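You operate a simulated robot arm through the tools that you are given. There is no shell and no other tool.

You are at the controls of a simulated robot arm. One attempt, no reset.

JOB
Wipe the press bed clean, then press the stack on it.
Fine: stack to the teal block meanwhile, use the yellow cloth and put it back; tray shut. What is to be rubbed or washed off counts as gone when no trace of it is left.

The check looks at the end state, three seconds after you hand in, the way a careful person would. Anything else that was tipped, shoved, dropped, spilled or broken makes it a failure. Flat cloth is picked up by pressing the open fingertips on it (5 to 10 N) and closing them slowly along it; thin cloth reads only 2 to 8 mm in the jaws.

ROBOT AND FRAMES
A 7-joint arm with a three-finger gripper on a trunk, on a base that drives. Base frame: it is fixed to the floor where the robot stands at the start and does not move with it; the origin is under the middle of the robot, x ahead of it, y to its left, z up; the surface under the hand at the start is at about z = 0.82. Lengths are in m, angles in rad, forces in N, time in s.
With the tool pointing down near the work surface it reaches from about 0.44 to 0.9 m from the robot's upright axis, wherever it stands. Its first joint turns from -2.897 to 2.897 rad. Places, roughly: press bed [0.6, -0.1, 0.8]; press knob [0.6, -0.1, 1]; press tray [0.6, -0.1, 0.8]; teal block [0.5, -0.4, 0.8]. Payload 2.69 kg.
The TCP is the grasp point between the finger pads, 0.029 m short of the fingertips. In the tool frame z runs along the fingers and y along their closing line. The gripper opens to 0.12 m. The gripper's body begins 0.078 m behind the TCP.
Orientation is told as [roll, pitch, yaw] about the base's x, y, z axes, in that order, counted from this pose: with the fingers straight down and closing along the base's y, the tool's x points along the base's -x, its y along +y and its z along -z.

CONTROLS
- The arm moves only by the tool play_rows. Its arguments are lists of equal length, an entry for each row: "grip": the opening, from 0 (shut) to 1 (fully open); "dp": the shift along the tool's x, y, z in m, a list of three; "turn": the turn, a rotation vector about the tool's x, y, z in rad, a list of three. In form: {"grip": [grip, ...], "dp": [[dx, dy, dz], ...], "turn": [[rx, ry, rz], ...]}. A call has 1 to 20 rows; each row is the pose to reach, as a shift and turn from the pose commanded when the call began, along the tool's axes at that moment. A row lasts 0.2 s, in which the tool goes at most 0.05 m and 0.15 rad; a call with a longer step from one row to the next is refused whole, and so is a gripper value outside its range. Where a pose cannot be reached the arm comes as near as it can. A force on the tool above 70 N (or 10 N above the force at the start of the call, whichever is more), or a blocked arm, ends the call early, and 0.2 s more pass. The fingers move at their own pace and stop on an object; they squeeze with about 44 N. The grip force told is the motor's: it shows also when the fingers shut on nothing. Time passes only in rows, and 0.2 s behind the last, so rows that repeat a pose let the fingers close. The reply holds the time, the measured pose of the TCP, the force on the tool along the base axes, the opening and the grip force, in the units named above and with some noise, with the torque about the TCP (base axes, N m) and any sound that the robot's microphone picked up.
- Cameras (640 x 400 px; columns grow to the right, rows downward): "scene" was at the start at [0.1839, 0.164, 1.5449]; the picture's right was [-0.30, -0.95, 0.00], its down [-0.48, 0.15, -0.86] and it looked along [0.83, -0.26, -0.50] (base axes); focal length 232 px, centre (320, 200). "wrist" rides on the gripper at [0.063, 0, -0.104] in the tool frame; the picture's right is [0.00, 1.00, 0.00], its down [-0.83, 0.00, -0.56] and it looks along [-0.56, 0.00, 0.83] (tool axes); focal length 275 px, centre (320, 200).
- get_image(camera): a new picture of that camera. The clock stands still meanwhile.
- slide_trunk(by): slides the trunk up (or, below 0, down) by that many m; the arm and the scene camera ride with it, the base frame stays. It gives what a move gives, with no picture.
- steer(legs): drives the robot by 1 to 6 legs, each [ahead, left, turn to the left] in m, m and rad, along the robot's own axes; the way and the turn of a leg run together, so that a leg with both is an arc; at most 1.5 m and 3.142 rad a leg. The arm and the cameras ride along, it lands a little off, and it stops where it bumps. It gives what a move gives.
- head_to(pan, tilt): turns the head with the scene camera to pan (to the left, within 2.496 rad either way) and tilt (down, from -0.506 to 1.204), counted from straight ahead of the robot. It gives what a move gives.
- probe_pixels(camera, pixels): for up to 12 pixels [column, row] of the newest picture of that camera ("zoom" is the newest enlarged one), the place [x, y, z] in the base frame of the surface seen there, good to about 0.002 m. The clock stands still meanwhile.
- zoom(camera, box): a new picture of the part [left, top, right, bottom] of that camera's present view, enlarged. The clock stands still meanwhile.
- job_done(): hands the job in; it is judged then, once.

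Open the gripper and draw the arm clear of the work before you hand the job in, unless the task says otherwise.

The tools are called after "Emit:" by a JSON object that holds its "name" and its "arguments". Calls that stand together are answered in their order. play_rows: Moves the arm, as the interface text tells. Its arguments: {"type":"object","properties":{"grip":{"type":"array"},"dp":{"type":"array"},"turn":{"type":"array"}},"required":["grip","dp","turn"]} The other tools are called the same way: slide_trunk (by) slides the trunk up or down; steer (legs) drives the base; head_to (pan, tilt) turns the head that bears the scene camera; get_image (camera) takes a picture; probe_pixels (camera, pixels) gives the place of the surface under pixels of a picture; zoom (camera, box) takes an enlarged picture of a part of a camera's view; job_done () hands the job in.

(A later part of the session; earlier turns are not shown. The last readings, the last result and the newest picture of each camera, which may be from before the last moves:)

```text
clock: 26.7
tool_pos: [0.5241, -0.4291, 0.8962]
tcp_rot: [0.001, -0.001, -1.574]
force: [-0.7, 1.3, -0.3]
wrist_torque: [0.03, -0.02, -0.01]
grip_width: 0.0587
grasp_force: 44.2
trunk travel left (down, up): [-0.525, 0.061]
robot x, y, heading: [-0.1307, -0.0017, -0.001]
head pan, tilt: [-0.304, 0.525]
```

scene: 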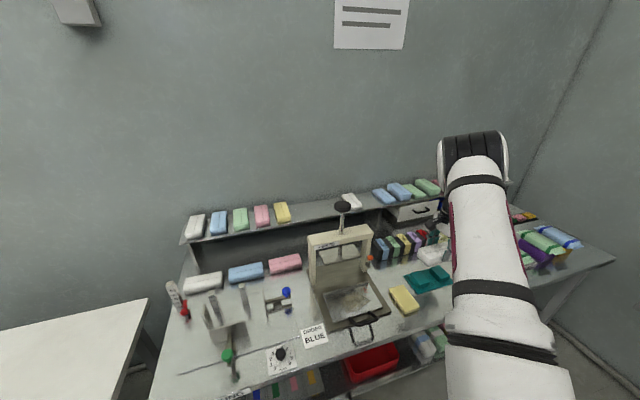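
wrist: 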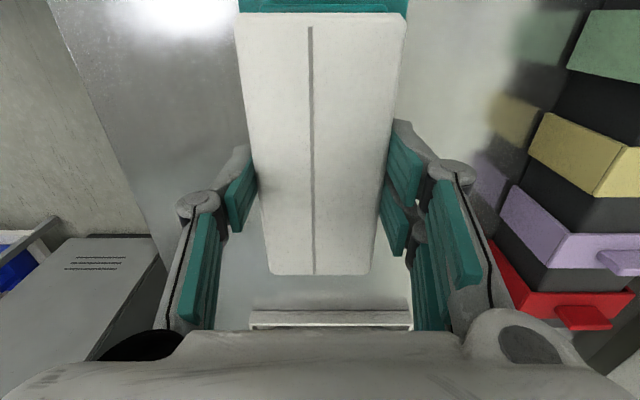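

No contact force yet; I'll lower in 1 mm steps a bit further.

Emit:
{"name": "play_rows", "arguments": {"grip": [0.4, 0.4, 0.4], "dp": [[0, 0, 0.001], [0, 0, 0.002], [0, 0, 0.002]], "turn": [[0, 0, 0], [0, 0, 0], [0, 0, 0]]}}

Emit:
{"name": "zoom", "arguments": {"camera": "scene", "box": [400, 240, 460, 300]}}

```text
clock: 27.5
tool_pos: [0.5246, -0.4299, 0.8947]
tcp_rot: [0.0, 0.0, -1.575]
force: [-1.9, 3.9, 12.5]
wrist_torque: [0.2, 0.12, 0.04]
grip_width: 0.0587
grasp_force: 44.1
trunk travel left (down, up): [-0.525, 0.061]
robot x, y, heading: [-0.1324, 0.0019, -0.009]
head pan, tilt: [-0.304, 0.525]
```

```text
6.67 times, centred on (430, 270) of scene
```

zoom: 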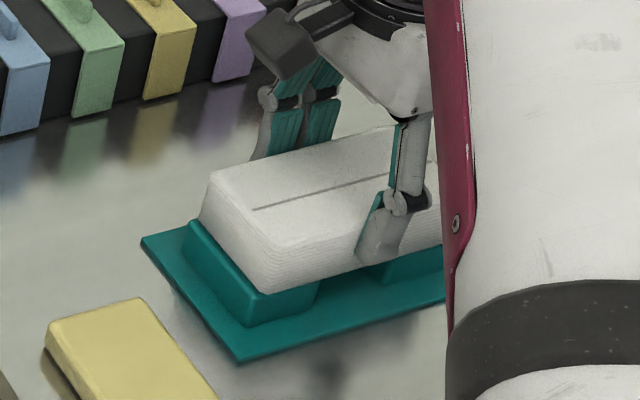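

Contact at 12.5 N, so the stack is resting on the teal blocks. I'll ease off 1 mm, open, and lift away.

Emit:
{"name": "play_rows", "arguments": {"grip": [0.4, 0.5, 0.6, 0.7, 0.75, 0.75, 0.75, 0.75, 0.75], "dp": [[0, 0, -0.001], [0, 0, -0.001], [0, 0, -0.001], [0, 0, -0.001], [0, 0, -0.003], [0, 0, -0.025], [0, 0, -0.055], [0, 0, -0.085], [0, 0, -0.11]], "turn": [[0, 0, 0], [0, 0, 0], [0, 0, 0], [0, 0, 0], [0, 0, 0], [0, 0, 0], [0, 0, 0], [0, 0, 0], [0, 0, 0]]}}

Emit:
{"name": "get_image", "arguments": {"camera": "wrist"}}

Emit:
{"name": "zoom", "arguments": {"camera": "scene", "box": [380, 220, 480, 310]}}

```text
clock: 29.5
tool_pos: [0.5234, -0.4294, 1.0042]
tcp_rot: [-0.001, 0.0, -1.574]
force: [0.6, 0.5, 0.5]
wrist_torque: [0.05, 0.01, 0.0]
grip_width: 0.0901
grasp_force: 0.0
trunk travel left (down, up): [-0.525, 0.061]
robot x, y, heading: [-0.1324, -0.003, -0.004]
head pan, tilt: [-0.304, 0.525]
```

```text
taken
```

wrist: 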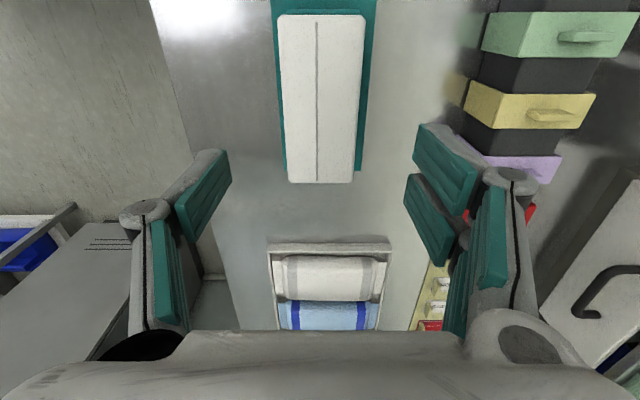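

```text
4.44 times, centred on (430, 265) of scene
```

zoom: 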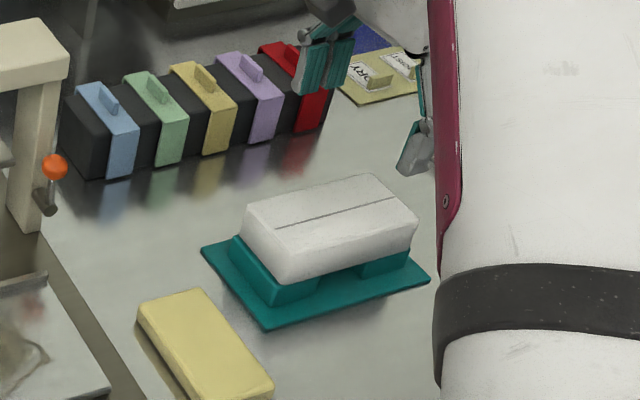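

The stack rests well on the teal block. Now I'll note its position, then rotate the hand back to yaw 0 and move above the yellow cloth.

Emit:
{"name": "probe_pixels", "arguments": {"camera": "wrist", "pixels": [[284, 60], [360, 60], [290, 140], [355, 140], [320, 20], [320, 178], [295, 178], [350, 178]]}}

Emit:
{"name": "play_rows", "arguments": {"grip": [0.75, 0.75, 0.75, 0.75, 0.75, 0.75, 0.75, 0.75, 0.75, 0.75, 0.75, 0.75, 0.75], "dp": [[0, 0, -0.01], [0.015, -0.005, -0.01], [0.03, -0.01, -0.01], [0.045, -0.015, -0.01], [0.06, -0.02, -0.01], [0.075, -0.025, -0.01], [0.09, -0.03, -0.01], [0.105, -0.035, -0.01], [0.12, -0.04, -0.01], [0.135, -0.045, 0], [0.145, -0.0485, 0.01], [0.15, -0.05, 0.01], [0.15, -0.05, 0.01]], "turn": [[0, 0, -0.1309], [0, 0, -0.2618], [0, 0, -0.3927], [0, 0, -0.5236], [0, 0, -0.6545], [0, 0, -0.7854], [0, 0, -0.9163], [0, 0, -1.0472], [0, 0, -1.1781], [0, 0, -1.309], [0, 0, -1.4399], [0, 0, -1.5708], [0, 0, -1.5708]]}}

Emit:
{"name": "get_image", "arguments": {"camera": "wrist"}}

Emit:
{"name": "zoom", "arguments": {"camera": "scene", "box": [290, 240, 470, 350]}}

```text
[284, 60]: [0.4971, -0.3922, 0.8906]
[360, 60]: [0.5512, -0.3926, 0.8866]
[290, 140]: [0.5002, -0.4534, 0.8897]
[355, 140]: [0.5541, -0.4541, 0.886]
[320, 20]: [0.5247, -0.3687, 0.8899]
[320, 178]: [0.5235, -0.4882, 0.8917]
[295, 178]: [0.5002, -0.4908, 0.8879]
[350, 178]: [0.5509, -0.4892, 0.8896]
```

```text
clock: 32.3
tool_pos: [0.4749, -0.2794, 0.9948]
tcp_rot: [0.001, 0.0, -0.002]
force: [0.8, -0.2, -0.6]
wrist_torque: [-0.03, -0.02, -0.03]
grip_width: 0.0903
grasp_force: 0.1
trunk travel left (down, up): [-0.525, 0.061]
robot x, y, heading: [-0.1295, -0.0018, -0.004]
head pan, tilt: [-0.304, 0.525]
```

```text
taken
```

wrist: 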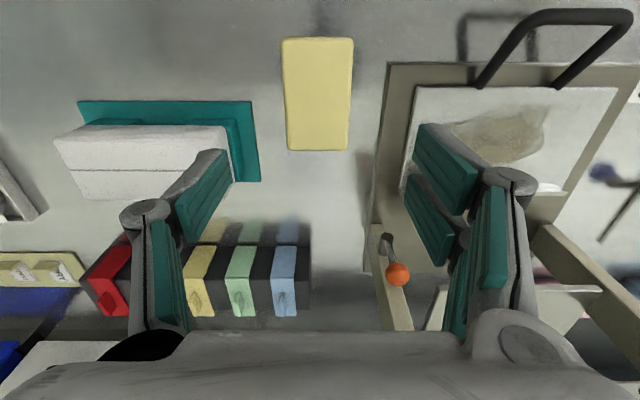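

```text
3.56 times, centred on (380, 295) of scene
```

zoom: 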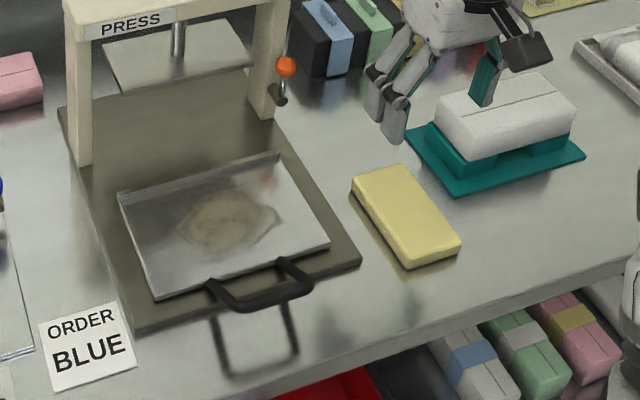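

The brown stain is mid-tray and a reddish one at the rear right. I'll probe stain extents, then descend around the cloth (center ≈(0.4735,−0.2795)) and close on its sides.

Emit:
{"name": "probe_pixels", "arguments": {"camera": "zoom", "pixels": [[180, 230], [278, 215], [215, 195], [225, 255], [265, 180], [250, 175], [275, 195], [120, 195], [155, 298], [328, 243], [278, 155], [122, 205]]}}

Emit:
{"name": "play_rows", "arguments": {"grip": [0.65, 0.62, 0.62, 0.62, 0.62, 0.62, 0.62, 0.62, 0.55, 0.5, 0.45, 0.4, 0.4, 0.4], "dp": [[0.001, 0, 0.025], [0.001, 0, 0.05], [0.001, 0, 0.075], [0.001, 0, 0.1], [0.001, 0, 0.12], [0.001, 0, 0.132], [0.001, 0, 0.1395], [0.001, 0, 0.1395], [0.001, 0, 0.1395], [0.001, 0, 0.1395], [0.001, 0, 0.1395], [0.001, 0, 0.1395], [0.001, 0, 0.1395], [0.001, 0, 0.1395]], "turn": [[0, 0, 0], [0, 0, 0], [0, 0, 0], [0, 0, 0], [0, 0, 0], [0, 0, 0], [0, 0, 0], [0, 0, 0], [0, 0, 0], [0, 0, 0], [0, 0, 0], [0, 0, 0], [0, 0, 0], [0, 0, 0]]}}

Emit:
{"name": "get_image", "arguments": {"camera": "wrist"}}

Emit:
{"name": "zoom", "arguments": {"camera": "scene", "box": [340, 240, 460, 340]}}

```text
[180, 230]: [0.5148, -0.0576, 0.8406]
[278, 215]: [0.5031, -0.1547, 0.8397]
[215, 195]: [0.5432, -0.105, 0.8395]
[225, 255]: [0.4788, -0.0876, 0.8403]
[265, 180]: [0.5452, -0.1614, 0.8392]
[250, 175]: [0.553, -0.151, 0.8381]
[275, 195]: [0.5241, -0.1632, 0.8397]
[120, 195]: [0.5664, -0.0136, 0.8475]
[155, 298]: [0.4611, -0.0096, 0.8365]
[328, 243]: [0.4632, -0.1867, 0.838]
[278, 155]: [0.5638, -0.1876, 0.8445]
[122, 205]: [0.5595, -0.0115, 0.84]
```

```text
clock: 35.3
tool_pos: [0.4741, -0.2788, 0.8549]
tcp_rot: [0.0, 0.0, -0.003]
force: [0.9, -1.1, 4.5]
wrist_torque: [-0.07, -0.05, 0.0]
grip_width: 0.0605
grasp_force: 43.9
trunk travel left (down, up): [-0.525, 0.061]
robot x, y, heading: [-0.1303, -0.001, -0.003]
head pan, tilt: [-0.304, 0.525]
```

```text
taken
```

wrist: 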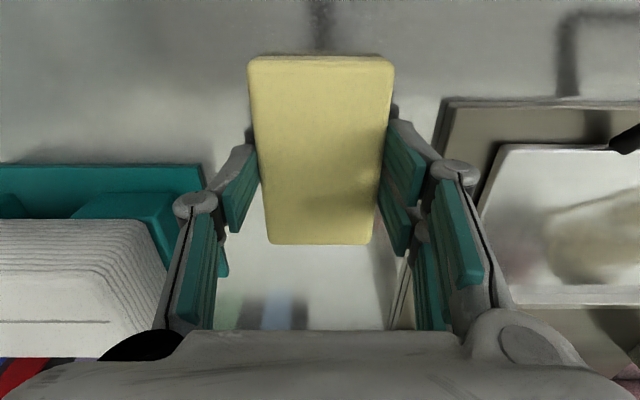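

```text
4.00 times, centred on (400, 290) of scene
```

zoom: 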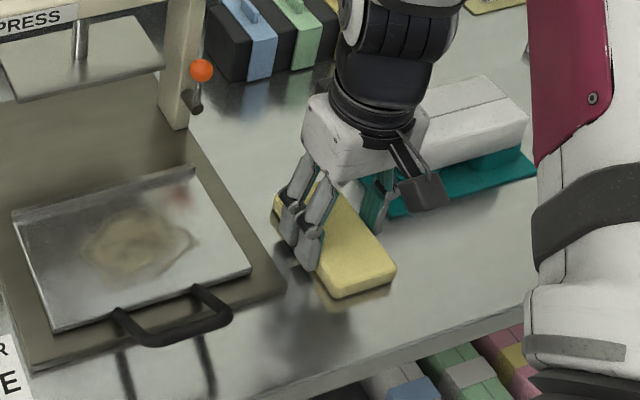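

The cloth is gripped (0.0605 m, 44 N). I'll lift it and carry it to above the right end of the tray bed.

Emit:
{"name": "play_rows", "arguments": {"grip": [0.4, 0.4, 0.4, 0.4, 0.4, 0.4, 0.4, 0.4, 0.4, 0.4], "dp": [[0, 0, -0.01], [0, 0, -0.03], [0, 0, -0.055], [0, 0, -0.08], [-0.008, 0.025, -0.08], [-0.016, 0.05, -0.08], [-0.024, 0.075, -0.08], [-0.032, 0.1, -0.08], [-0.038, 0.121, -0.08], [-0.038, 0.121, -0.08]], "turn": [[0, 0, 0], [0, 0, 0], [0, 0, 0], [0, 0, 0], [0, 0, 0], [0, 0, 0], [0, 0, 0], [0, 0, 0], [0, 0, 0], [0, 0, 0]]}}

Emit:
{"name": "get_image", "arguments": {"camera": "wrist"}}

Emit:
{"name": "zoom", "arguments": {"camera": "scene", "box": [290, 220, 420, 340]}}

```text
clock: 37.5
tool_pos: [0.5112, -0.1568, 0.9347]
tcp_rot: [-0.001, 0.001, -0.004]
force: [0.8, 0.3, -0.3]
wrist_torque: [-0.03, 0.02, 0.03]
grip_width: 0.0605
grasp_force: 44.3
trunk travel left (down, up): [-0.525, 0.061]
robot x, y, heading: [-0.1306, -0.0006, -0.004]
head pan, tilt: [-0.304, 0.525]
```

```text
taken
```

wrist: 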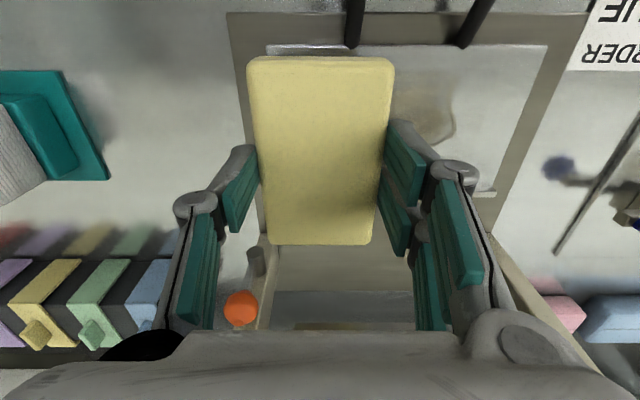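

```text
3.33 times, centred on (355, 280) of scene
```

zoom: 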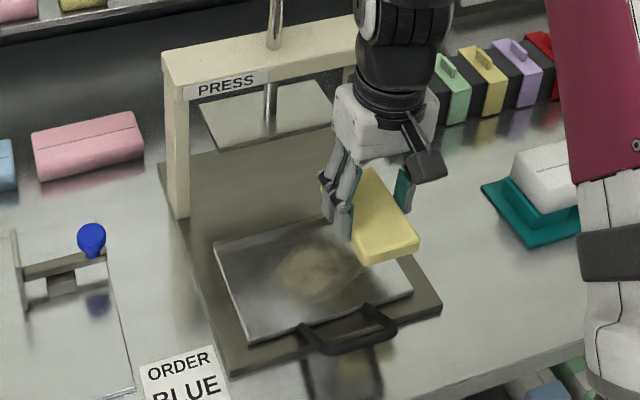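

The pad is over the right end of the bed. I'll descend to near contact (TCP z≈0.876) in small steps, watching the force.

Emit:
{"name": "play_rows", "arguments": {"grip": [0.4, 0.4, 0.4, 0.4, 0.4, 0.4], "dp": [[0, 0, 0.02], [0, 0, 0.04], [0, 0, 0.053], [0, 0, 0.057], [0, 0, 0.059], [0, 0, 0.059]], "turn": [[0, 0, 0], [0, 0, 0], [0, 0, 0], [0, 0, 0], [0, 0, 0], [0, 0, 0]]}}

```text
clock: 38.9
tool_pos: [0.5145, -0.1582, 0.8759]
tcp_rot: [0.0, -0.001, -0.002]
force: [0.5, 0.0, -0.1]
wrist_torque: [0.0, 0.0, 0.01]
grip_width: 0.0606
grasp_force: 43.8
trunk travel left (down, up): [-0.525, 0.061]
robot x, y, heading: [-0.1321, 0.0006, -0.0]
head pan, tilt: [-0.304, 0.525]
```

No contact yet; lowering 3 mm in 1 mm steps to reach a light press.

Emit:
{"name": "play_rows", "arguments": {"grip": [0.4, 0.4, 0.4, 0.4], "dp": [[0, 0, 0.001], [0, 0, 0.002], [0, 0, 0.003], [0, 0, 0.003]], "turn": [[0, 0, 0], [0, 0, 0], [0, 0, 0], [0, 0, 0]]}}

Emit:
{"name": "get_image", "arguments": {"camera": "wrist"}}

```text
clock: 39.9
tool_pos: [0.5134, -0.1588, 0.8738]
tcp_rot: [-0.002, -0.004, -0.004]
force: [0.1, 3.8, 39.1]
wrist_torque: [0.26, 0.47, -0.15]
grip_width: 0.0606
grasp_force: 44.2
trunk travel left (down, up): [-0.525, 0.061]
robot x, y, heading: [-0.1306, 0.0009, -0.0]
head pan, tilt: [-0.304, 0.525]
```

```text
taken
```

wrist: 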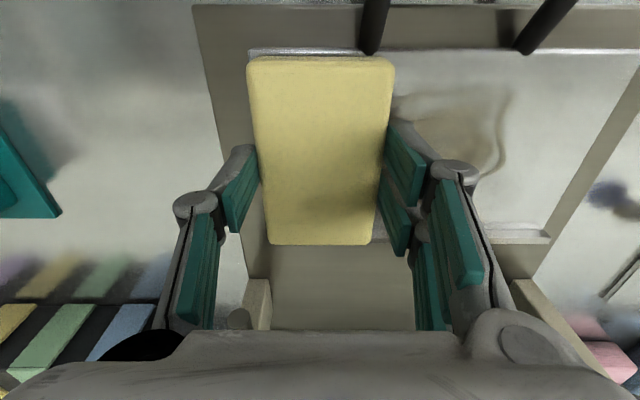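

Contact is firm (39 N), centered under the pad. I'll ease off about 1.5 mm and sweep the pad leftward across the bed to y≈−0.045.

Emit:
{"name": "play_rows", "arguments": {"grip": [0.4, 0.4, 0.4, 0.4, 0.4, 0.4, 0.4, 0.4, 0.4, 0.4, 0.4, 0.4, 0.4], "dp": [[0, 0, -0.0015], [0, 0.009, -0.0015], [0, 0.018, -0.0015], [0, 0.027, -0.0015], [0, 0.036, -0.0015], [0, 0.046, -0.0015], [0, 0.056, -0.0015], [0, 0.066, -0.0015], [0, 0.076, -0.0015], [0, 0.086, -0.0015], [0, 0.096, -0.0015], [0, 0.106, -0.0015], [0, 0.113, -0.0015]], "turn": [[0, 0, 0], [0, 0, 0], [0, 0, 0], [0, 0, 0], [0, 0, 0], [0, 0, 0], [0, 0, 0], [0, 0, 0], [0, 0, 0], [0, 0, 0], [0, 0, 0], [0, 0, 0], [0, 0, 0]]}}

Emit:
{"name": "get_image", "arguments": {"camera": "wrist"}}

Emit:
{"name": "zoom", "arguments": {"camera": "scene", "box": [290, 220, 420, 340]}}

```text
clock: 42.7
tool_pos: [0.5134, -0.0495, 0.8749]
tcp_rot: [-0.001, -0.002, -0.008]
force: [1.1, -27.2, 35.2]
wrist_torque: [-0.8, 0.15, 0.06]
grip_width: 0.0607
grasp_force: 44.3
trunk travel left (down, up): [-0.525, 0.061]
robot x, y, heading: [-0.1283, -0.0005, -0.001]
head pan, tilt: [-0.304, 0.525]
```

```text
taken
```

wrist: 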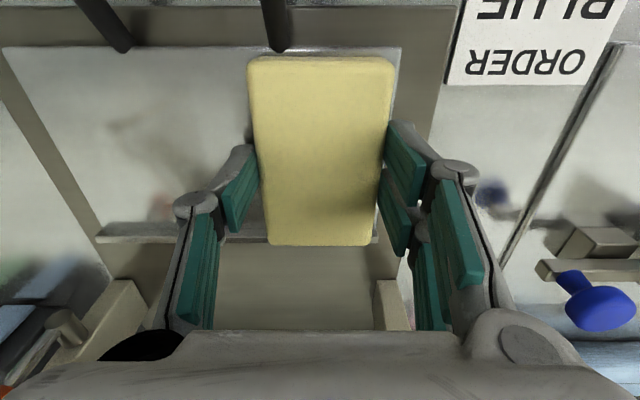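

```text
3.33 times, centred on (355, 280) of scene
```

zoom: 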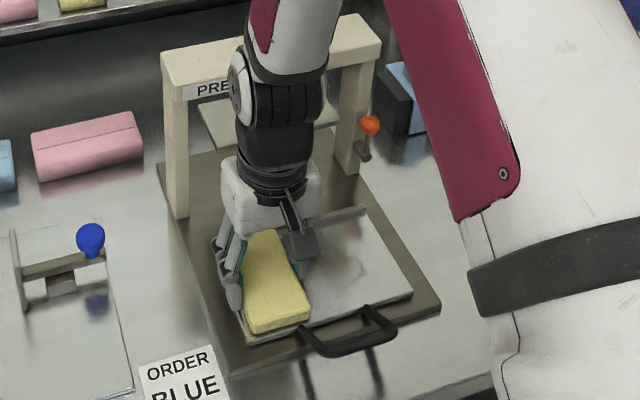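

The stain is fading after one pass. I'll sweep back right past the red spot with slightly less pressure.

Emit:
{"name": "play_rows", "arguments": {"grip": [0.4, 0.4, 0.4, 0.4, 0.4, 0.4, 0.4, 0.4, 0.4, 0.4, 0.4, 0.4, 0.4, 0.4, 0.4], "dp": [[0, 0, -0.0007], [0, -0.009, -0.0007], [0, -0.018, -0.0007], [0, -0.027, -0.0007], [0, -0.037, -0.0007], [0, -0.047, -0.0007], [0, -0.057, -0.0007], [0, -0.067, -0.0007], [0, -0.077, -0.0007], [0, -0.087, -0.0007], [0, -0.097, -0.0007], [0, -0.107, -0.0007], [0, -0.117, -0.0007], [0, -0.125, -0.0007], [0, -0.131, -0.0007]], "turn": [[0, 0, 0], [0, 0, 0], [0, 0, 0], [0, 0, 0], [0, 0, 0], [0, 0, 0], [0, 0, 0], [0, 0, 0], [0, 0, 0], [0, 0, 0], [0, 0, 0], [0, 0, 0], [0, 0, 0], [0, 0, 0], [0, 0, 0]]}}

Emit:
{"name": "zoom", "arguments": {"camera": "scene", "box": [290, 220, 420, 340]}}

Emit:
{"name": "get_image", "arguments": {"camera": "wrist"}}

```text
clock: 45.9
tool_pos: [0.5146, -0.1764, 0.8736]
tcp_rot: [-0.001, 0.001, -0.004]
force: [-1.5, 2.6, 2.6]
wrist_torque: [0.17, 0.1, -0.03]
grip_width: 0.0608
grasp_force: 43.7
trunk travel left (down, up): [-0.525, 0.061]
robot x, y, heading: [-0.132, 0.0004, -0.0]
head pan, tilt: [-0.304, 0.525]
```

```text
3.33 times, centred on (355, 280) of scene
```

zoom: 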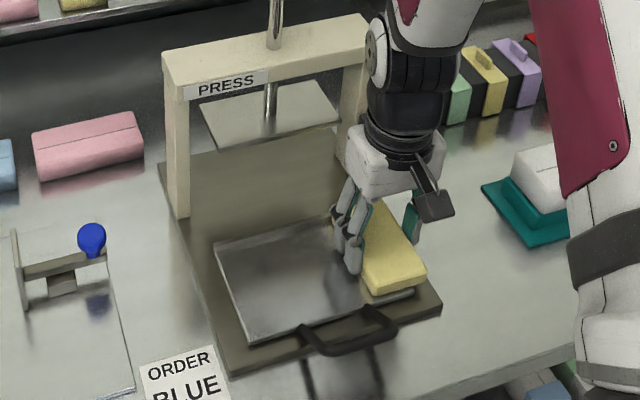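

```text
taken
```

wrist: 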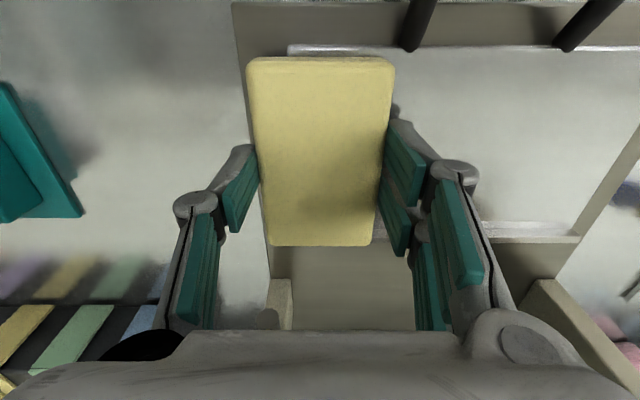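

The main smear looks gone; now repeated rubs over the right side where the reddish spot was.

Emit:
{"name": "play_rows", "arguments": {"grip": [0.4, 0.4, 0.4, 0.4, 0.4, 0.4, 0.4, 0.4, 0.4, 0.4, 0.4, 0.4, 0.4, 0.4, 0.4, 0.4, 0.4, 0.4, 0.4, 0.4], "dp": [[0, 0.01, 0.0003], [0, 0.022, 0.0003], [0, 0.034, 0.0003], [0, 0.046, 0.0003], [0, 0.058, 0.0003], [0, 0.046, 0.0003], [0, 0.034, 0.0003], [0, 0.022, 0.0003], [0, 0.01, 0.0003], [0, 0, 0.0003], [-0.002, 0.01, 0.0003], [-0.002, 0.022, 0.0003], [-0.002, 0.034, 0.0003], [-0.002, 0.046, 0.0003], [-0.002, 0.058, 0.0003], [-0.002, 0.07, 0.0003], [-0.002, 0.082, 0.0003], [-0.002, 0.094, 0.0003], [-0.002, 0.106, 0.0003], [-0.002, 0.118, 0.0003]], "turn": [[0, 0, 0], [0, 0, 0], [0, 0, 0], [0, 0, 0], [0, 0, 0], [0, 0, 0], [0, 0, 0], [0, 0, 0], [0, 0, 0], [0, 0, 0], [0, 0, 0], [0, 0, 0], [0, 0, 0], [0, 0, 0], [0, 0, 0], [0, 0, 0], [0, 0, 0], [0, 0, 0], [0, 0, 0], [0, 0, 0]]}}

Emit:
{"name": "get_image", "arguments": {"camera": "wrist"}}

Emit:
{"name": "zoom", "arguments": {"camera": "scene", "box": [320, 270, 390, 330]}}

```text
clock: 50.1
tool_pos: [0.5148, -0.0571, 0.8742]
tcp_rot: [0.002, 0.002, -0.003]
force: [0.1, -1.2, 2.5]
wrist_torque: [-0.04, -0.11, -0.07]
grip_width: 0.0605
grasp_force: 44.4
trunk travel left (down, up): [-0.525, 0.061]
robot x, y, heading: [-0.1346, 0.0041, 0.0]
head pan, tilt: [-0.304, 0.525]
```

```text
taken
```

wrist: 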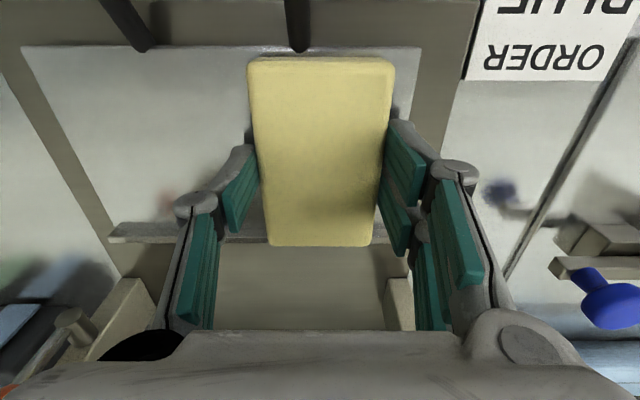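

```text
6.67 times, centred on (355, 300) of scene
```

zoom: 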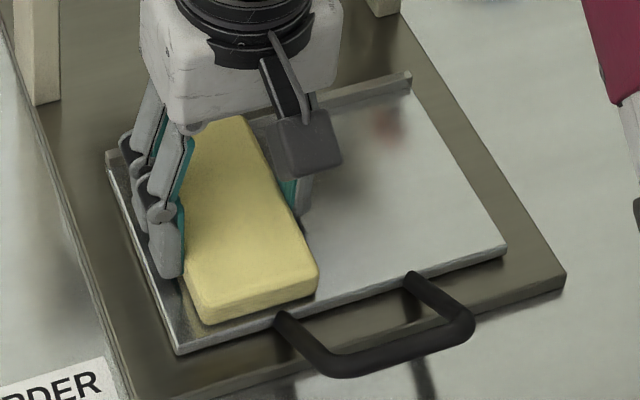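

A reddish spot remains at zoom (385,125) and something dim at (345,185). Probing their positions.

Emit:
{"name": "probe_pixels", "arguments": {"camera": "zoom", "pixels": [[385, 125], [372, 112], [400, 112], [372, 140], [398, 142], [345, 185], [410, 80], [405, 95], [350, 110], [505, 250]]}}

Emit:
{"name": "zoom", "arguments": {"camera": "scene", "box": [345, 278, 375, 308]}}

```text
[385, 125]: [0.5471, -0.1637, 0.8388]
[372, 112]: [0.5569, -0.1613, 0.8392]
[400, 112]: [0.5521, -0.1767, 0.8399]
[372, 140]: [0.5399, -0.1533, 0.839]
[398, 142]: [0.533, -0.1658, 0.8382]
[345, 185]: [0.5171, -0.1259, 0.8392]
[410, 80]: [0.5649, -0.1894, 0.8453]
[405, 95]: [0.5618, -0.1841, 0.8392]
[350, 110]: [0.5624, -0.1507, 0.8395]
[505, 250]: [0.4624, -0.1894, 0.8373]
```

```text
13.33 times, centred on (360, 293) of scene
```

zoom: 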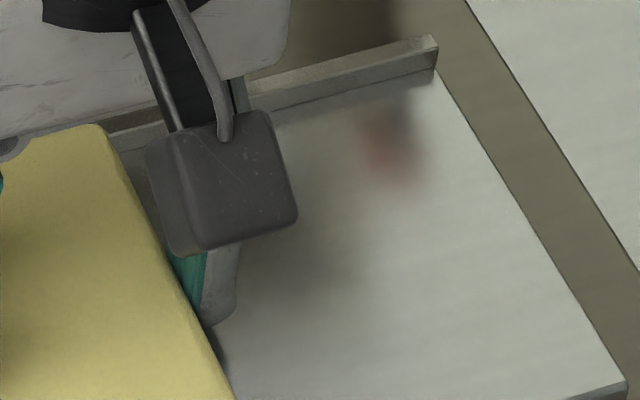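

The red spot may just be a blurred reflection of the orange ball; comparing its location from the wrist view will tell.

Emit:
{"name": "probe_pixels", "arguments": {"camera": "wrist", "pixels": [[165, 203], [160, 195], [172, 210], [120, 150], [200, 120], [70, 75]]}}

Emit:
{"name": "zoom", "arguments": {"camera": "wrist", "box": [0, 30, 260, 260]}}

```text
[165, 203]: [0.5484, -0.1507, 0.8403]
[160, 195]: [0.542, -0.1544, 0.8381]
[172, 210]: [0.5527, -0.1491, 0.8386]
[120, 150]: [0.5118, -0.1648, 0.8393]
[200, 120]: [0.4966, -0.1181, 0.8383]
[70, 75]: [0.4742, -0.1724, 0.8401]
```

```text
1.74 times, centred on (130, 145) of wrist
```

zoom: 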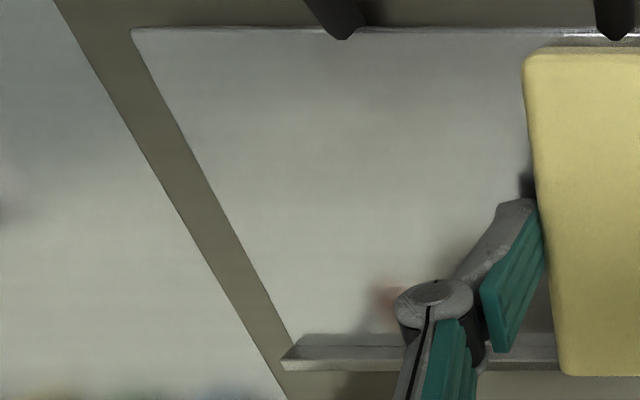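

The spot shifts with viewpoint (y −0.164 vs −0.151), so it is the orange ball's reflection. I'll do another full firm pass right and back to be sure no trace remains.

Emit:
{"name": "play_rows", "arguments": {"grip": [0.4, 0.4, 0.4, 0.4, 0.4, 0.4, 0.4, 0.4, 0.4, 0.4, 0.4, 0.4], "dp": [[0, 0.012, 0.0006], [0.003, 0.004, 0.0007], [0.004, -0.007, 0.0007], [0.004, -0.018, 0.0007], [0.004, -0.029, 0.0007], [0.004, -0.04, 0.0007], [0.004, -0.052, 0.0007], [0.004, -0.064, 0.0007], [0.004, -0.076, 0.0007], [0.004, -0.088, 0.0007], [0.004, -0.1, 0.0007], [0.004, -0.11, 0.0007]], "turn": [[0, 0, 0], [0, 0, 0], [0, 0, 0], [0, 0, 0], [0, 0, 0], [0, 0, 0], [0, 0, 0], [0, 0, 0], [0, 0, 0], [0, 0, 0], [0, 0, 0], [0, 0, 0]]}}

Emit:
{"name": "play_rows", "arguments": {"grip": [0.4, 0.4, 0.4, 0.4, 0.4, 0.4, 0.4, 0.4, 0.4, 0.4, 0.4, 0.4, 0.4], "dp": [[-0.002, 0.008, 0], [-0.004, 0.018, 0], [-0.004, 0.029, 0], [-0.004, 0.04, 0], [-0.004, 0.051, 0], [-0.004, 0.062, 0], [-0.004, 0.073, 0], [-0.004, 0.084, 0], [-0.004, 0.095, 0], [-0.004, 0.106, 0], [-0.004, 0.117, 0], [-0.004, 0.125, 0], [-0.004, 0.125, 0]], "turn": [[0, 0, 0], [0, 0, 0], [0, 0, 0], [0, 0, 0], [0, 0, 0], [0, 0, 0], [0, 0, 0], [0, 0, 0], [0, 0, 0], [0, 0, 0], [0, 0, 0], [0, 0, 0], [0, 0, 0]]}}

```text
clock: 52.7
tool_pos: [0.5097, -0.1661, 0.8725]
tcp_rot: [0.001, -0.001, -0.001]
force: [0.7, 21.5, 28.4]
wrist_torque: [0.89, -0.01, -0.07]
grip_width: 0.0606
grasp_force: 44.0
trunk travel left (down, up): [-0.525, 0.061]
robot x, y, heading: [-0.1324, 0.0053, -0.004]
head pan, tilt: [-0.304, 0.525]
```

```text
clock: 55.5
tool_pos: [0.5165, -0.0421, 0.873]
tcp_rot: [0.0, 0.0, -0.004]
force: [-1.1, -11.7, 16.2]
wrist_torque: [-0.43, 0.28, 0.08]
grip_width: 0.0607
grasp_force: 43.9
trunk travel left (down, up): [-0.525, 0.061]
robot x, y, heading: [-0.1317, 0.0009, -0.007]
head pan, tilt: [-0.304, 0.525]
```

Full passes done at 16–28 N. I'll lift the cloth and carry it back over its home spot, then inspect the bed.

Emit:
{"name": "play_rows", "arguments": {"grip": [0.4, 0.4, 0.4, 0.4, 0.4, 0.4, 0.4, 0.4, 0.4, 0.4, 0.4, 0.4], "dp": [[0, 0, -0.01], [0, 0, -0.03], [0, 0, -0.055], [0, 0, -0.08], [0.008, -0.03, -0.08], [0.016, -0.065, -0.08], [0.024, -0.1, -0.08], [0.03, -0.135, -0.08], [0.036, -0.17, -0.08], [0.041, -0.205, -0.08], [0.042, -0.235, -0.08], [0.042, -0.237, -0.08]], "turn": [[0, 0, 0], [0, 0, 0], [0, 0, 0], [0, 0, 0], [0, 0, 0], [0, 0, 0], [0, 0, 0], [0, 0, 0], [0, 0, 0], [0, 0, 0], [0, 0, 0], [0, 0, 0]]}}

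Emit:
{"name": "zoom", "arguments": {"camera": "scene", "box": [310, 265, 395, 335]}}

Emit:
{"name": "get_image", "arguments": {"camera": "wrist"}}

```text
clock: 58.1
tool_pos: [0.4739, -0.2804, 0.9542]
tcp_rot: [-0.001, 0.0, -0.005]
force: [0.6, -0.7, -0.1]
wrist_torque: [-0.02, -0.04, -0.02]
grip_width: 0.0606
grasp_force: 43.8
trunk travel left (down, up): [-0.525, 0.061]
robot x, y, heading: [-0.13, -0.003, -0.005]
head pan, tilt: [-0.304, 0.525]
```

```text
5.71 times, centred on (352, 300) of scene
```

zoom: 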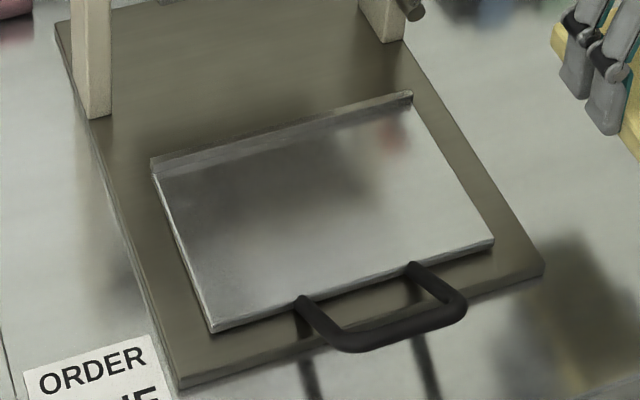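

```text
taken
```

wrist: 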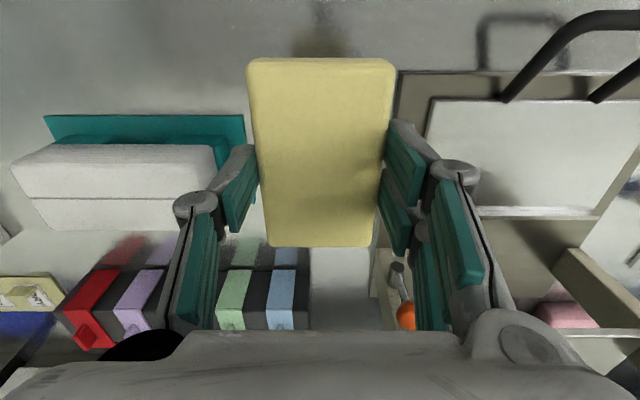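

The brown smear is gone in both views; zooming the wrist view of the tray to double-check.

Emit:
{"name": "zoom", "arguments": {"camera": "wrist", "box": [390, 60, 640, 230]}}

Emit:
{"name": "zoom", "arguments": {"camera": "scene", "box": [325, 278, 380, 322]}}

```text
2.35 times, centred on (515, 145) of wrist
```

zoom: 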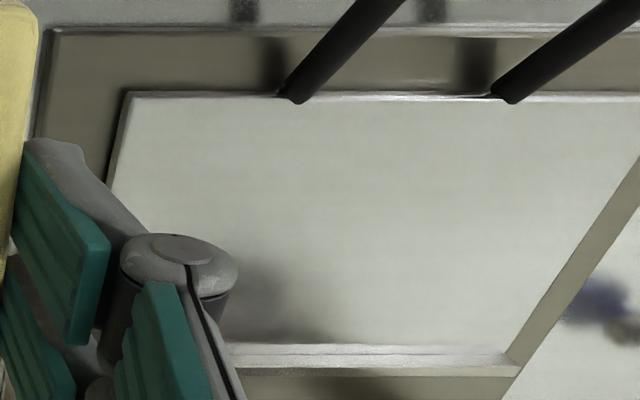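

```text
9.09 times, centred on (352, 300) of scene
```

zoom: 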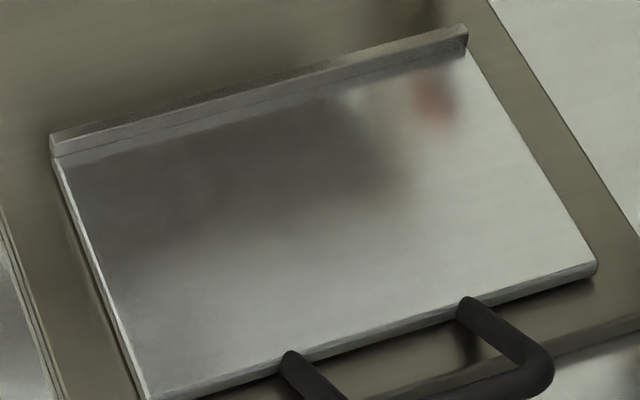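

Bed appears clean (only reflections). Now I'll lower the cloth back onto its original spot.

Emit:
{"name": "play_rows", "arguments": {"grip": [0.4, 0.4, 0.4, 0.4, 0.4, 0.4, 0.4], "dp": [[-0.001, 0.0005, 0.025], [-0.002, 0.001, 0.05], [-0.002, 0.001, 0.075], [-0.002, 0.001, 0.09], [-0.002, 0.001, 0.095], [-0.002, 0.001, 0.098], [-0.002, 0.001, 0.0985]], "turn": [[0, 0, 0], [0, 0, 0], [0, 0, 0], [0, 0, 0], [0, 0, 0], [0, 0, 0], [0, 0, 0]]}}

Emit:
{"name": "zoom", "arguments": {"camera": "scene", "box": [360, 240, 460, 340]}}

```text
clock: 59.7
tool_pos: [0.4749, -0.279, 0.8558]
tcp_rot: [0.001, 0.0, -0.004]
force: [0.4, 0.2, -0.6]
wrist_torque: [0.05, -0.03, -0.05]
grip_width: 0.0607
grasp_force: 43.7
trunk travel left (down, up): [-0.525, 0.061]
robot x, y, heading: [-0.1295, -0.0019, -0.002]
head pan, tilt: [-0.304, 0.525]
```

```text
4.00 times, centred on (410, 290) of scene
```

zoom: 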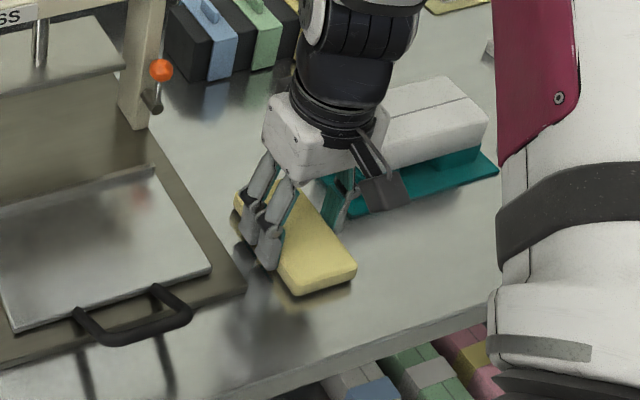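

The cloth is just above the table at its home pose, no force yet. I'll lower 1–1.5 mm more, open gently, and rise.

Emit:
{"name": "play_rows", "arguments": {"grip": [0.4, 0.4, 0.5, 0.55, 0.6, 0.62, 0.62, 0.62, 0.62, 0.62, 0.62], "dp": [[0, 0, 0.0007], [0, 0, 0.001], [0, 0, 0.001], [0, 0, 0.001], [0, 0, 0.001], [0, 0, 0.001], [0, 0, -0.015], [0, 0, -0.04], [0, 0, -0.07], [0, 0, -0.1], [0, 0, -0.13]], "turn": [[0, 0, 0], [0, 0, 0], [0, 0, 0], [0, 0, 0], [0, 0, 0], [0, 0, 0], [0, 0, 0], [0, 0, 0], [0, 0, 0], [0, 0, 0], [0, 0, 0]]}}

Emit:
{"name": "get_image", "arguments": {"camera": "wrist"}}

```text
clock: 62.1
tool_pos: [0.4769, -0.2768, 0.9858]
tcp_rot: [0.0, 0.0, -0.004]
force: [-0.9, 0.3, -1.1]
wrist_torque: [-0.03, 0.04, 0.01]
grip_width: 0.0744
grasp_force: 0.0
trunk travel left (down, up): [-0.525, 0.061]
robot x, y, heading: [-0.1309, 0.001, -0.002]
head pan, tilt: [-0.304, 0.525]
```

```text
taken
```

wrist: 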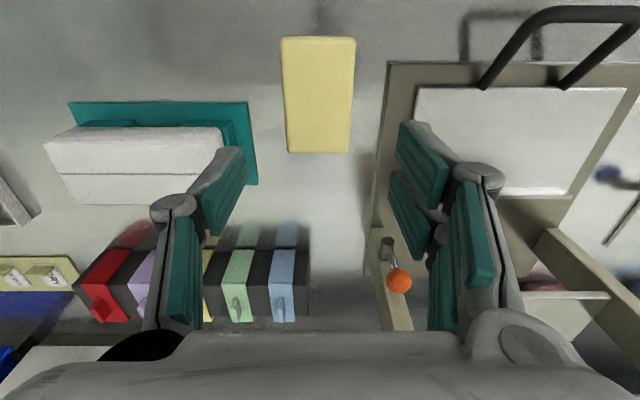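

The cloth is back; I'll probe its corners against the originals and move over in front of the tray to inspect the bed squarely.

Emit:
{"name": "probe_pixels", "arguments": {"camera": "wrist", "pixels": [[284, 42], [352, 42], [290, 150], [347, 150], [318, 95]]}}

Emit:
{"name": "play_rows", "arguments": {"grip": [0.62, 0.62, 0.7, 0.8, 0.9, 1, 1], "dp": [[0.01, 0.02, -0.01], [0.025, 0.05, -0.02], [0.04, 0.08, -0.03], [0.05, 0.11, -0.04], [0.06, 0.14, -0.05], [0.065, 0.17, -0.06], [0.065, 0.178, -0.06]], "turn": [[0, 0, 0], [0, 0, 0], [0, 0, 0], [0, 0, 0], [0, 0, 0], [0, 0, 0], [0, 0, 0]]}}

Emit:
{"name": "zoom", "arguments": {"camera": "wrist", "box": [200, 40, 440, 230]}}

Emit:
{"name": "zoom", "arguments": {"camera": "scene", "box": [310, 230, 470, 340]}}

```text
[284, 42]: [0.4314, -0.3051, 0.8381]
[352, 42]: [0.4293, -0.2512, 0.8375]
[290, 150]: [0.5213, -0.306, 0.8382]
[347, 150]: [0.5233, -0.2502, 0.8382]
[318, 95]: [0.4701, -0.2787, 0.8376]
```

```text
clock: 63.7
tool_pos: [0.4085, -0.0994, 1.0441]
tcp_rot: [0.0, -0.001, -0.005]
force: [0.0, -0.3, -0.4]
wrist_torque: [0.02, -0.01, 0.02]
grip_width: 0.1201
grasp_force: 0.1
trunk travel left (down, up): [-0.525, 0.061]
robot x, y, heading: [-0.1324, 0.0052, -0.001]
head pan, tilt: [-0.304, 0.525]
```

```text
2.11 times, centred on (320, 135) of wrist
```

zoom: 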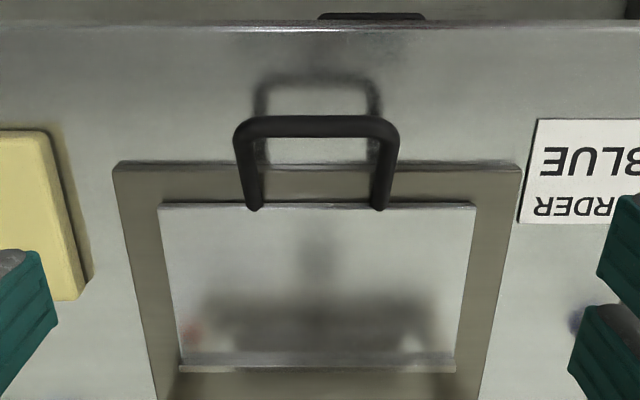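

```text
3.64 times, centred on (390, 285) of scene
```

zoom: 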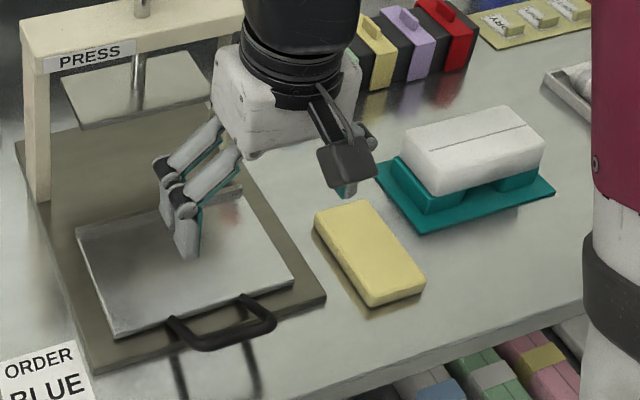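

The bed is clean (only mirror images of the ram and ball), cloth within ~2 mm of its original place. Now I rotate −90° and go back above the stack on the teal block.

Emit:
{"name": "play_rows", "arguments": {"grip": [0.9, 0.8, 0.8, 0.8, 0.8, 0.8, 0.8, 0.8, 0.8, 0.8, 0.8, 0.8, 0.8], "dp": [[0, -0.02, -0.005], [0, -0.05, -0.005], [-0.005, -0.08, -0.005], [-0.01, -0.11, -0.005], [-0.02, -0.14, -0.005], [-0.035, -0.17, -0.005], [-0.05, -0.205, -0.005], [-0.065, -0.24, 0], [-0.08, -0.27, 0.01], [-0.095, -0.3, 0.02], [-0.11, -0.32, 0.03], [-0.116, -0.33, 0.044], [-0.116, -0.33, 0.044]], "turn": [[0, 0, 0.1309], [0, 0, 0.2618], [0, 0, 0.3927], [0, 0, 0.5236], [0, 0, 0.6545], [0, 0, 0.7854], [0, 0, 0.9163], [0, 0, 1.0472], [0, 0, 1.1781], [0, 0, 1.309], [0, 0, 1.4399], [0, 0, 1.5738], [0, 0, 1.5738]]}}

Emit:
{"name": "get_image", "arguments": {"camera": "wrist"}}

Emit:
{"name": "zoom", "arguments": {"camera": "scene", "box": [310, 250, 400, 330]}}

```text
clock: 66.5
tool_pos: [0.5259, -0.4341, 1.0004]
tcp_rot: [0.0, 0.001, -1.579]
force: [-0.2, -0.3, -0.3]
wrist_torque: [-0.03, -0.02, 0.02]
grip_width: 0.0959
grasp_force: 0.0
trunk travel left (down, up): [-0.525, 0.061]
robot x, y, heading: [-0.1296, 0.0015, -0.001]
head pan, tilt: [-0.304, 0.525]
```

```text
taken
```

wrist: 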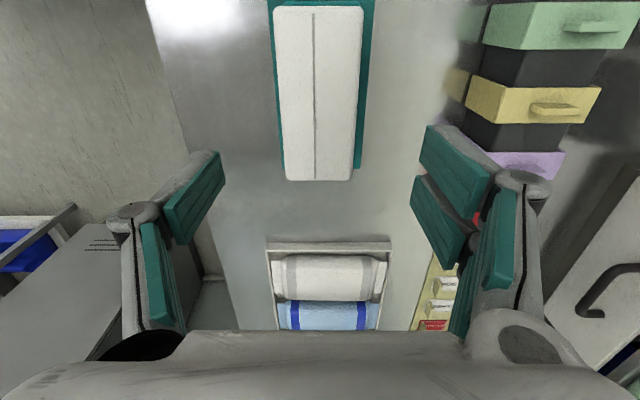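

```text
5.00 times, centred on (355, 290) of scene
```

zoom: 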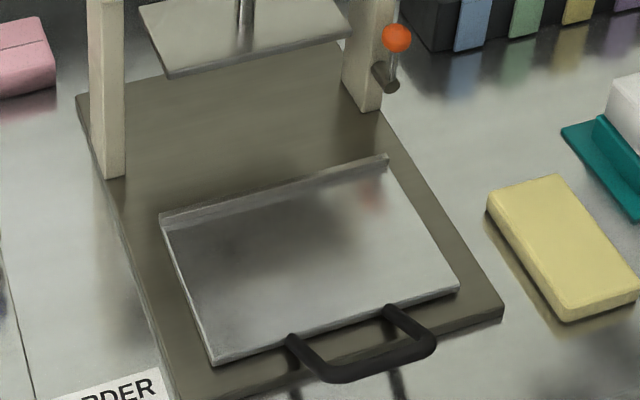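

Stack centered at col ~318. I'll correct a few mm in y, descend to TCP z≈0.896 and grip it.

Emit:
{"name": "play_rows", "arguments": {"grip": [0.8, 0.8, 0.8, 0.8, 0.8, 0.8, 0.8, 0.7, 0.6, 0.5, 0.4, 0.4, 0.4], "dp": [[0.0045, -0.001, 0.02], [0.0045, -0.001, 0.04], [0.0045, -0.001, 0.06], [0.0045, -0.001, 0.08], [0.0045, -0.001, 0.095], [0.0045, -0.001, 0.104], [0.0045, -0.001, 0.104], [0.0045, -0.001, 0.104], [0.0045, -0.001, 0.104], [0.0045, -0.001, 0.104], [0.0045, -0.001, 0.104], [0.0045, -0.001, 0.104], [0.0045, -0.001, 0.104]], "turn": [[0, 0, -0.004], [0, 0, -0.004], [0, 0, -0.004], [0, 0, -0.004], [0, 0, -0.004], [0, 0, -0.004], [0, 0, -0.004], [0, 0, -0.004], [0, 0, -0.004], [0, 0, -0.004], [0, 0, -0.004], [0, 0, -0.004], [0, 0, -0.004]]}}

Emit:
{"name": "get_image", "arguments": {"camera": "wrist"}}

```text
clock: 69.3
tool_pos: [0.5233, -0.4263, 0.8974]
tcp_rot: [0.0, 0.0, -1.576]
force: [0.4, 0.1, 1.3]
wrist_torque: [0.02, -0.12, -0.03]
grip_width: 0.0589
grasp_force: 44.0
trunk travel left (down, up): [-0.525, 0.061]
robot x, y, heading: [-0.1324, -0.0005, -0.004]
head pan, tilt: [-0.304, 0.525]
```

```text
taken
```

wrist: 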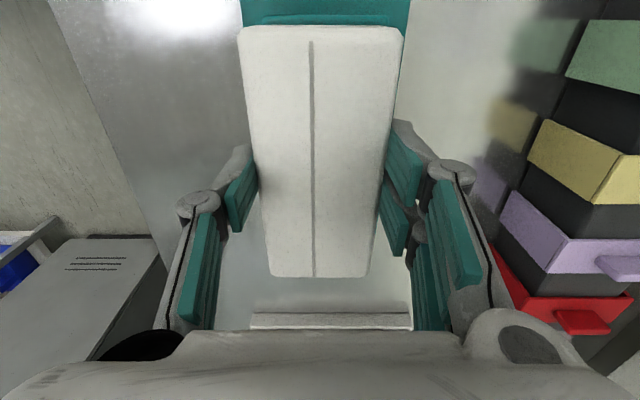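

Gripped again (0.0589 m, 44 N). I'll lift and carry it back over the tray, aiming for the original spot (0.5185,−0.1025).

Emit:
{"name": "play_rows", "arguments": {"grip": [0.4, 0.4, 0.4, 0.4, 0.4, 0.4, 0.4, 0.4, 0.4, 0.4, 0.4, 0.4, 0.4, 0.4, 0.4, 0.4], "dp": [[0, 0, -0.01], [0, 0, -0.03], [0, 0, -0.06], [0, 0, -0.09], [0.02, -0.005, -0.095], [0.05, -0.012, -0.095], [0.085, -0.018, -0.095], [0.12, -0.02, -0.095], [0.155, -0.022, -0.095], [0.19, -0.022, -0.095], [0.225, -0.02, -0.095], [0.26, -0.015, -0.095], [0.29, -0.01, -0.095], [0.315, -0.006, -0.095], [0.327, -0.005, -0.095], [0.327, -0.005, -0.095]], "turn": [[0, 0, 0], [0, 0, 0], [0, 0, 0], [0, 0, 0], [0, 0, 0], [0, 0, 0], [0, 0, 0], [0, 0, 0], [0, 0, 0], [0, 0, 0], [0, 0, 0], [0, 0, 0], [0, 0, 0], [0, 0, 0], [0, 0, 0], [0, 0, 0]]}}

Emit:
{"name": "get_image", "arguments": {"camera": "wrist"}}

Emit:
{"name": "zoom", "arguments": {"camera": "scene", "box": [290, 220, 450, 340]}}

```text
clock: 72.7
tool_pos: [0.523, -0.0989, 0.9899]
tcp_rot: [0.0, -0.001, -1.574]
force: [0.3, -0.1, -0.5]
wrist_torque: [0.0, -0.01, -0.01]
grip_width: 0.0587
grasp_force: 44.2
trunk travel left (down, up): [-0.525, 0.061]
robot x, y, heading: [-0.1282, 0.0018, -0.003]
head pan, tilt: [-0.304, 0.525]
```

```text
taken
```

wrist: 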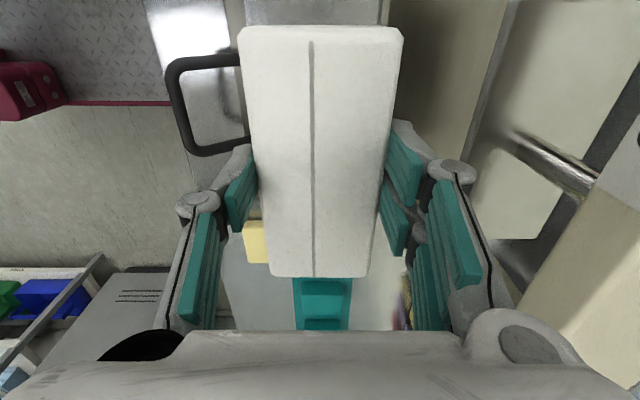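

```text
3.33 times, centred on (370, 280) of scene
```

zoom: 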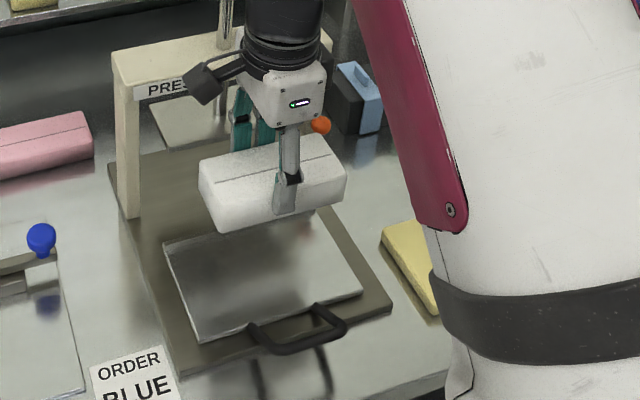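

Measured x is 0.523, slightly more than intended; I'll probe tray and stack features in this view to decide the offset.

Emit:
{"name": "probe_pixels", "arguments": {"camera": "wrist", "pixels": [[230, 10], [246, 10], [250, 5], [260, 15], [370, 10], [378, 10], [385, 10], [243, 60], [398, 60], [178, 105], [320, 30], [320, 270]]}}

Emit:
{"name": "zoom", "arguments": {"camera": "wrist", "box": [150, 0, 430, 150]}}

```text
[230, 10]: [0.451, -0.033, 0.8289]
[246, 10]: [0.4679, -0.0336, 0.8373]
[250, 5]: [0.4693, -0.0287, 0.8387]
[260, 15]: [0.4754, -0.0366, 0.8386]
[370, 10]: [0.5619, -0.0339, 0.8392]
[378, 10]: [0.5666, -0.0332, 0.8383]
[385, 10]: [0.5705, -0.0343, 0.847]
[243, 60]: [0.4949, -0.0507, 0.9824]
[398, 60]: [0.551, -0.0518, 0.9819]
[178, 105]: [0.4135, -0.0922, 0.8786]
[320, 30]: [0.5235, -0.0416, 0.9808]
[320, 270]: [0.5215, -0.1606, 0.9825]
```

```text
2.29 times, centred on (290, 75) of wrist
```

zoom: 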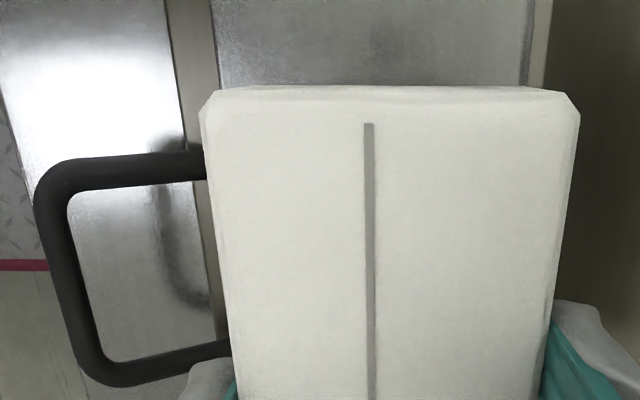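

Tray front is at 0.467 and lip at 0.567; the stack centre should go to x≈0.5205. I'll shift −2.5 mm in x and descend to just above the bed.

Emit:
{"name": "play_rows", "arguments": {"grip": [0.4, 0.4, 0.4, 0.4, 0.4, 0.4, 0.4], "dp": [[-0.0015, -0.0025, 0.02], [-0.0015, -0.0025, 0.045], [-0.0015, -0.0025, 0.07], [-0.0015, -0.0025, 0.09], [-0.0015, -0.0025, 0.098], [-0.0015, -0.0025, 0.101], [-0.0015, -0.0025, 0.102]], "turn": [[0, 0, 0], [0, 0, 0], [0, 0, 0], [0, 0, 0], [0, 0, 0], [0, 0, 0], [0, 0, 0]]}}

Emit:
{"name": "play_rows", "arguments": {"grip": [0.4, 0.4, 0.4], "dp": [[0, 0, 0.001], [0, 0, 0.002], [0, 0, 0.002]], "turn": [[0, 0, 0], [0, 0, 0], [0, 0, 0]]}}

Emit:
{"name": "zoom", "arguments": {"camera": "scene", "box": [310, 240, 400, 330]}}

```text
clock: 74.3
tool_pos: [0.5194, -0.1014, 0.8906]
tcp_rot: [0.0, 0.002, -1.575]
force: [-0.1, -0.5, -1.1]
wrist_torque: [0.0, 0.01, 0.03]
grip_width: 0.0589
grasp_force: 43.8
trunk travel left (down, up): [-0.525, 0.061]
robot x, y, heading: [-0.1326, -0.0001, -0.003]
head pan, tilt: [-0.304, 0.525]
```

```text
clock: 75.1
tool_pos: [0.5191, -0.1017, 0.8878]
tcp_rot: [0.0, -0.001, -1.575]
force: [-0.4, -0.6, -0.4]
wrist_torque: [0.0, 0.01, -0.03]
grip_width: 0.0588
grasp_force: 43.9
trunk travel left (down, up): [-0.525, 0.061]
robot x, y, heading: [-0.1329, -0.0003, -0.003]
head pan, tilt: [-0.304, 0.525]
```

```text
4.44 times, centred on (355, 285) of scene
```

zoom: 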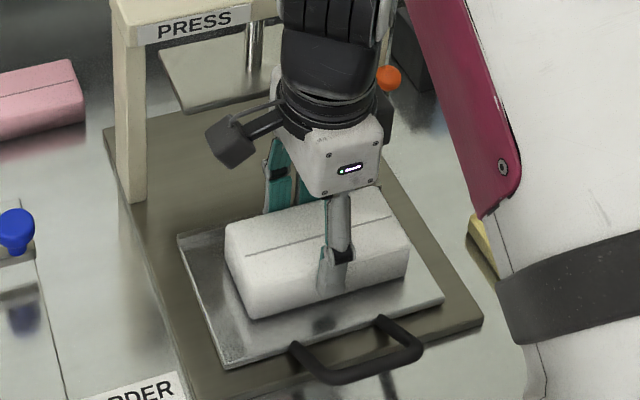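

No contact force yet at TCP z 0.888. I'll step down another 2.5 mm until it touches.

Emit:
{"name": "play_rows", "arguments": {"grip": [0.4, 0.4, 0.4], "dp": [[0, 0, 0.001], [0, 0, 0.002], [0, 0, 0.002]], "turn": [[0, 0, 0], [0, 0, 0], [0, 0, 0]]}}

```text
clock: 75.9
tool_pos: [0.5187, -0.1017, 0.8866]
tcp_rot: [0.001, 0.0, -1.574]
force: [0.5, 0.2, 12.7]
wrist_torque: [0.05, 0.1, 0.01]
grip_width: 0.059
grasp_force: 44.2
trunk travel left (down, up): [-0.525, 0.061]
robot x, y, heading: [-0.1327, -0.002, -0.004]
head pan, tilt: [-0.304, 0.525]
```

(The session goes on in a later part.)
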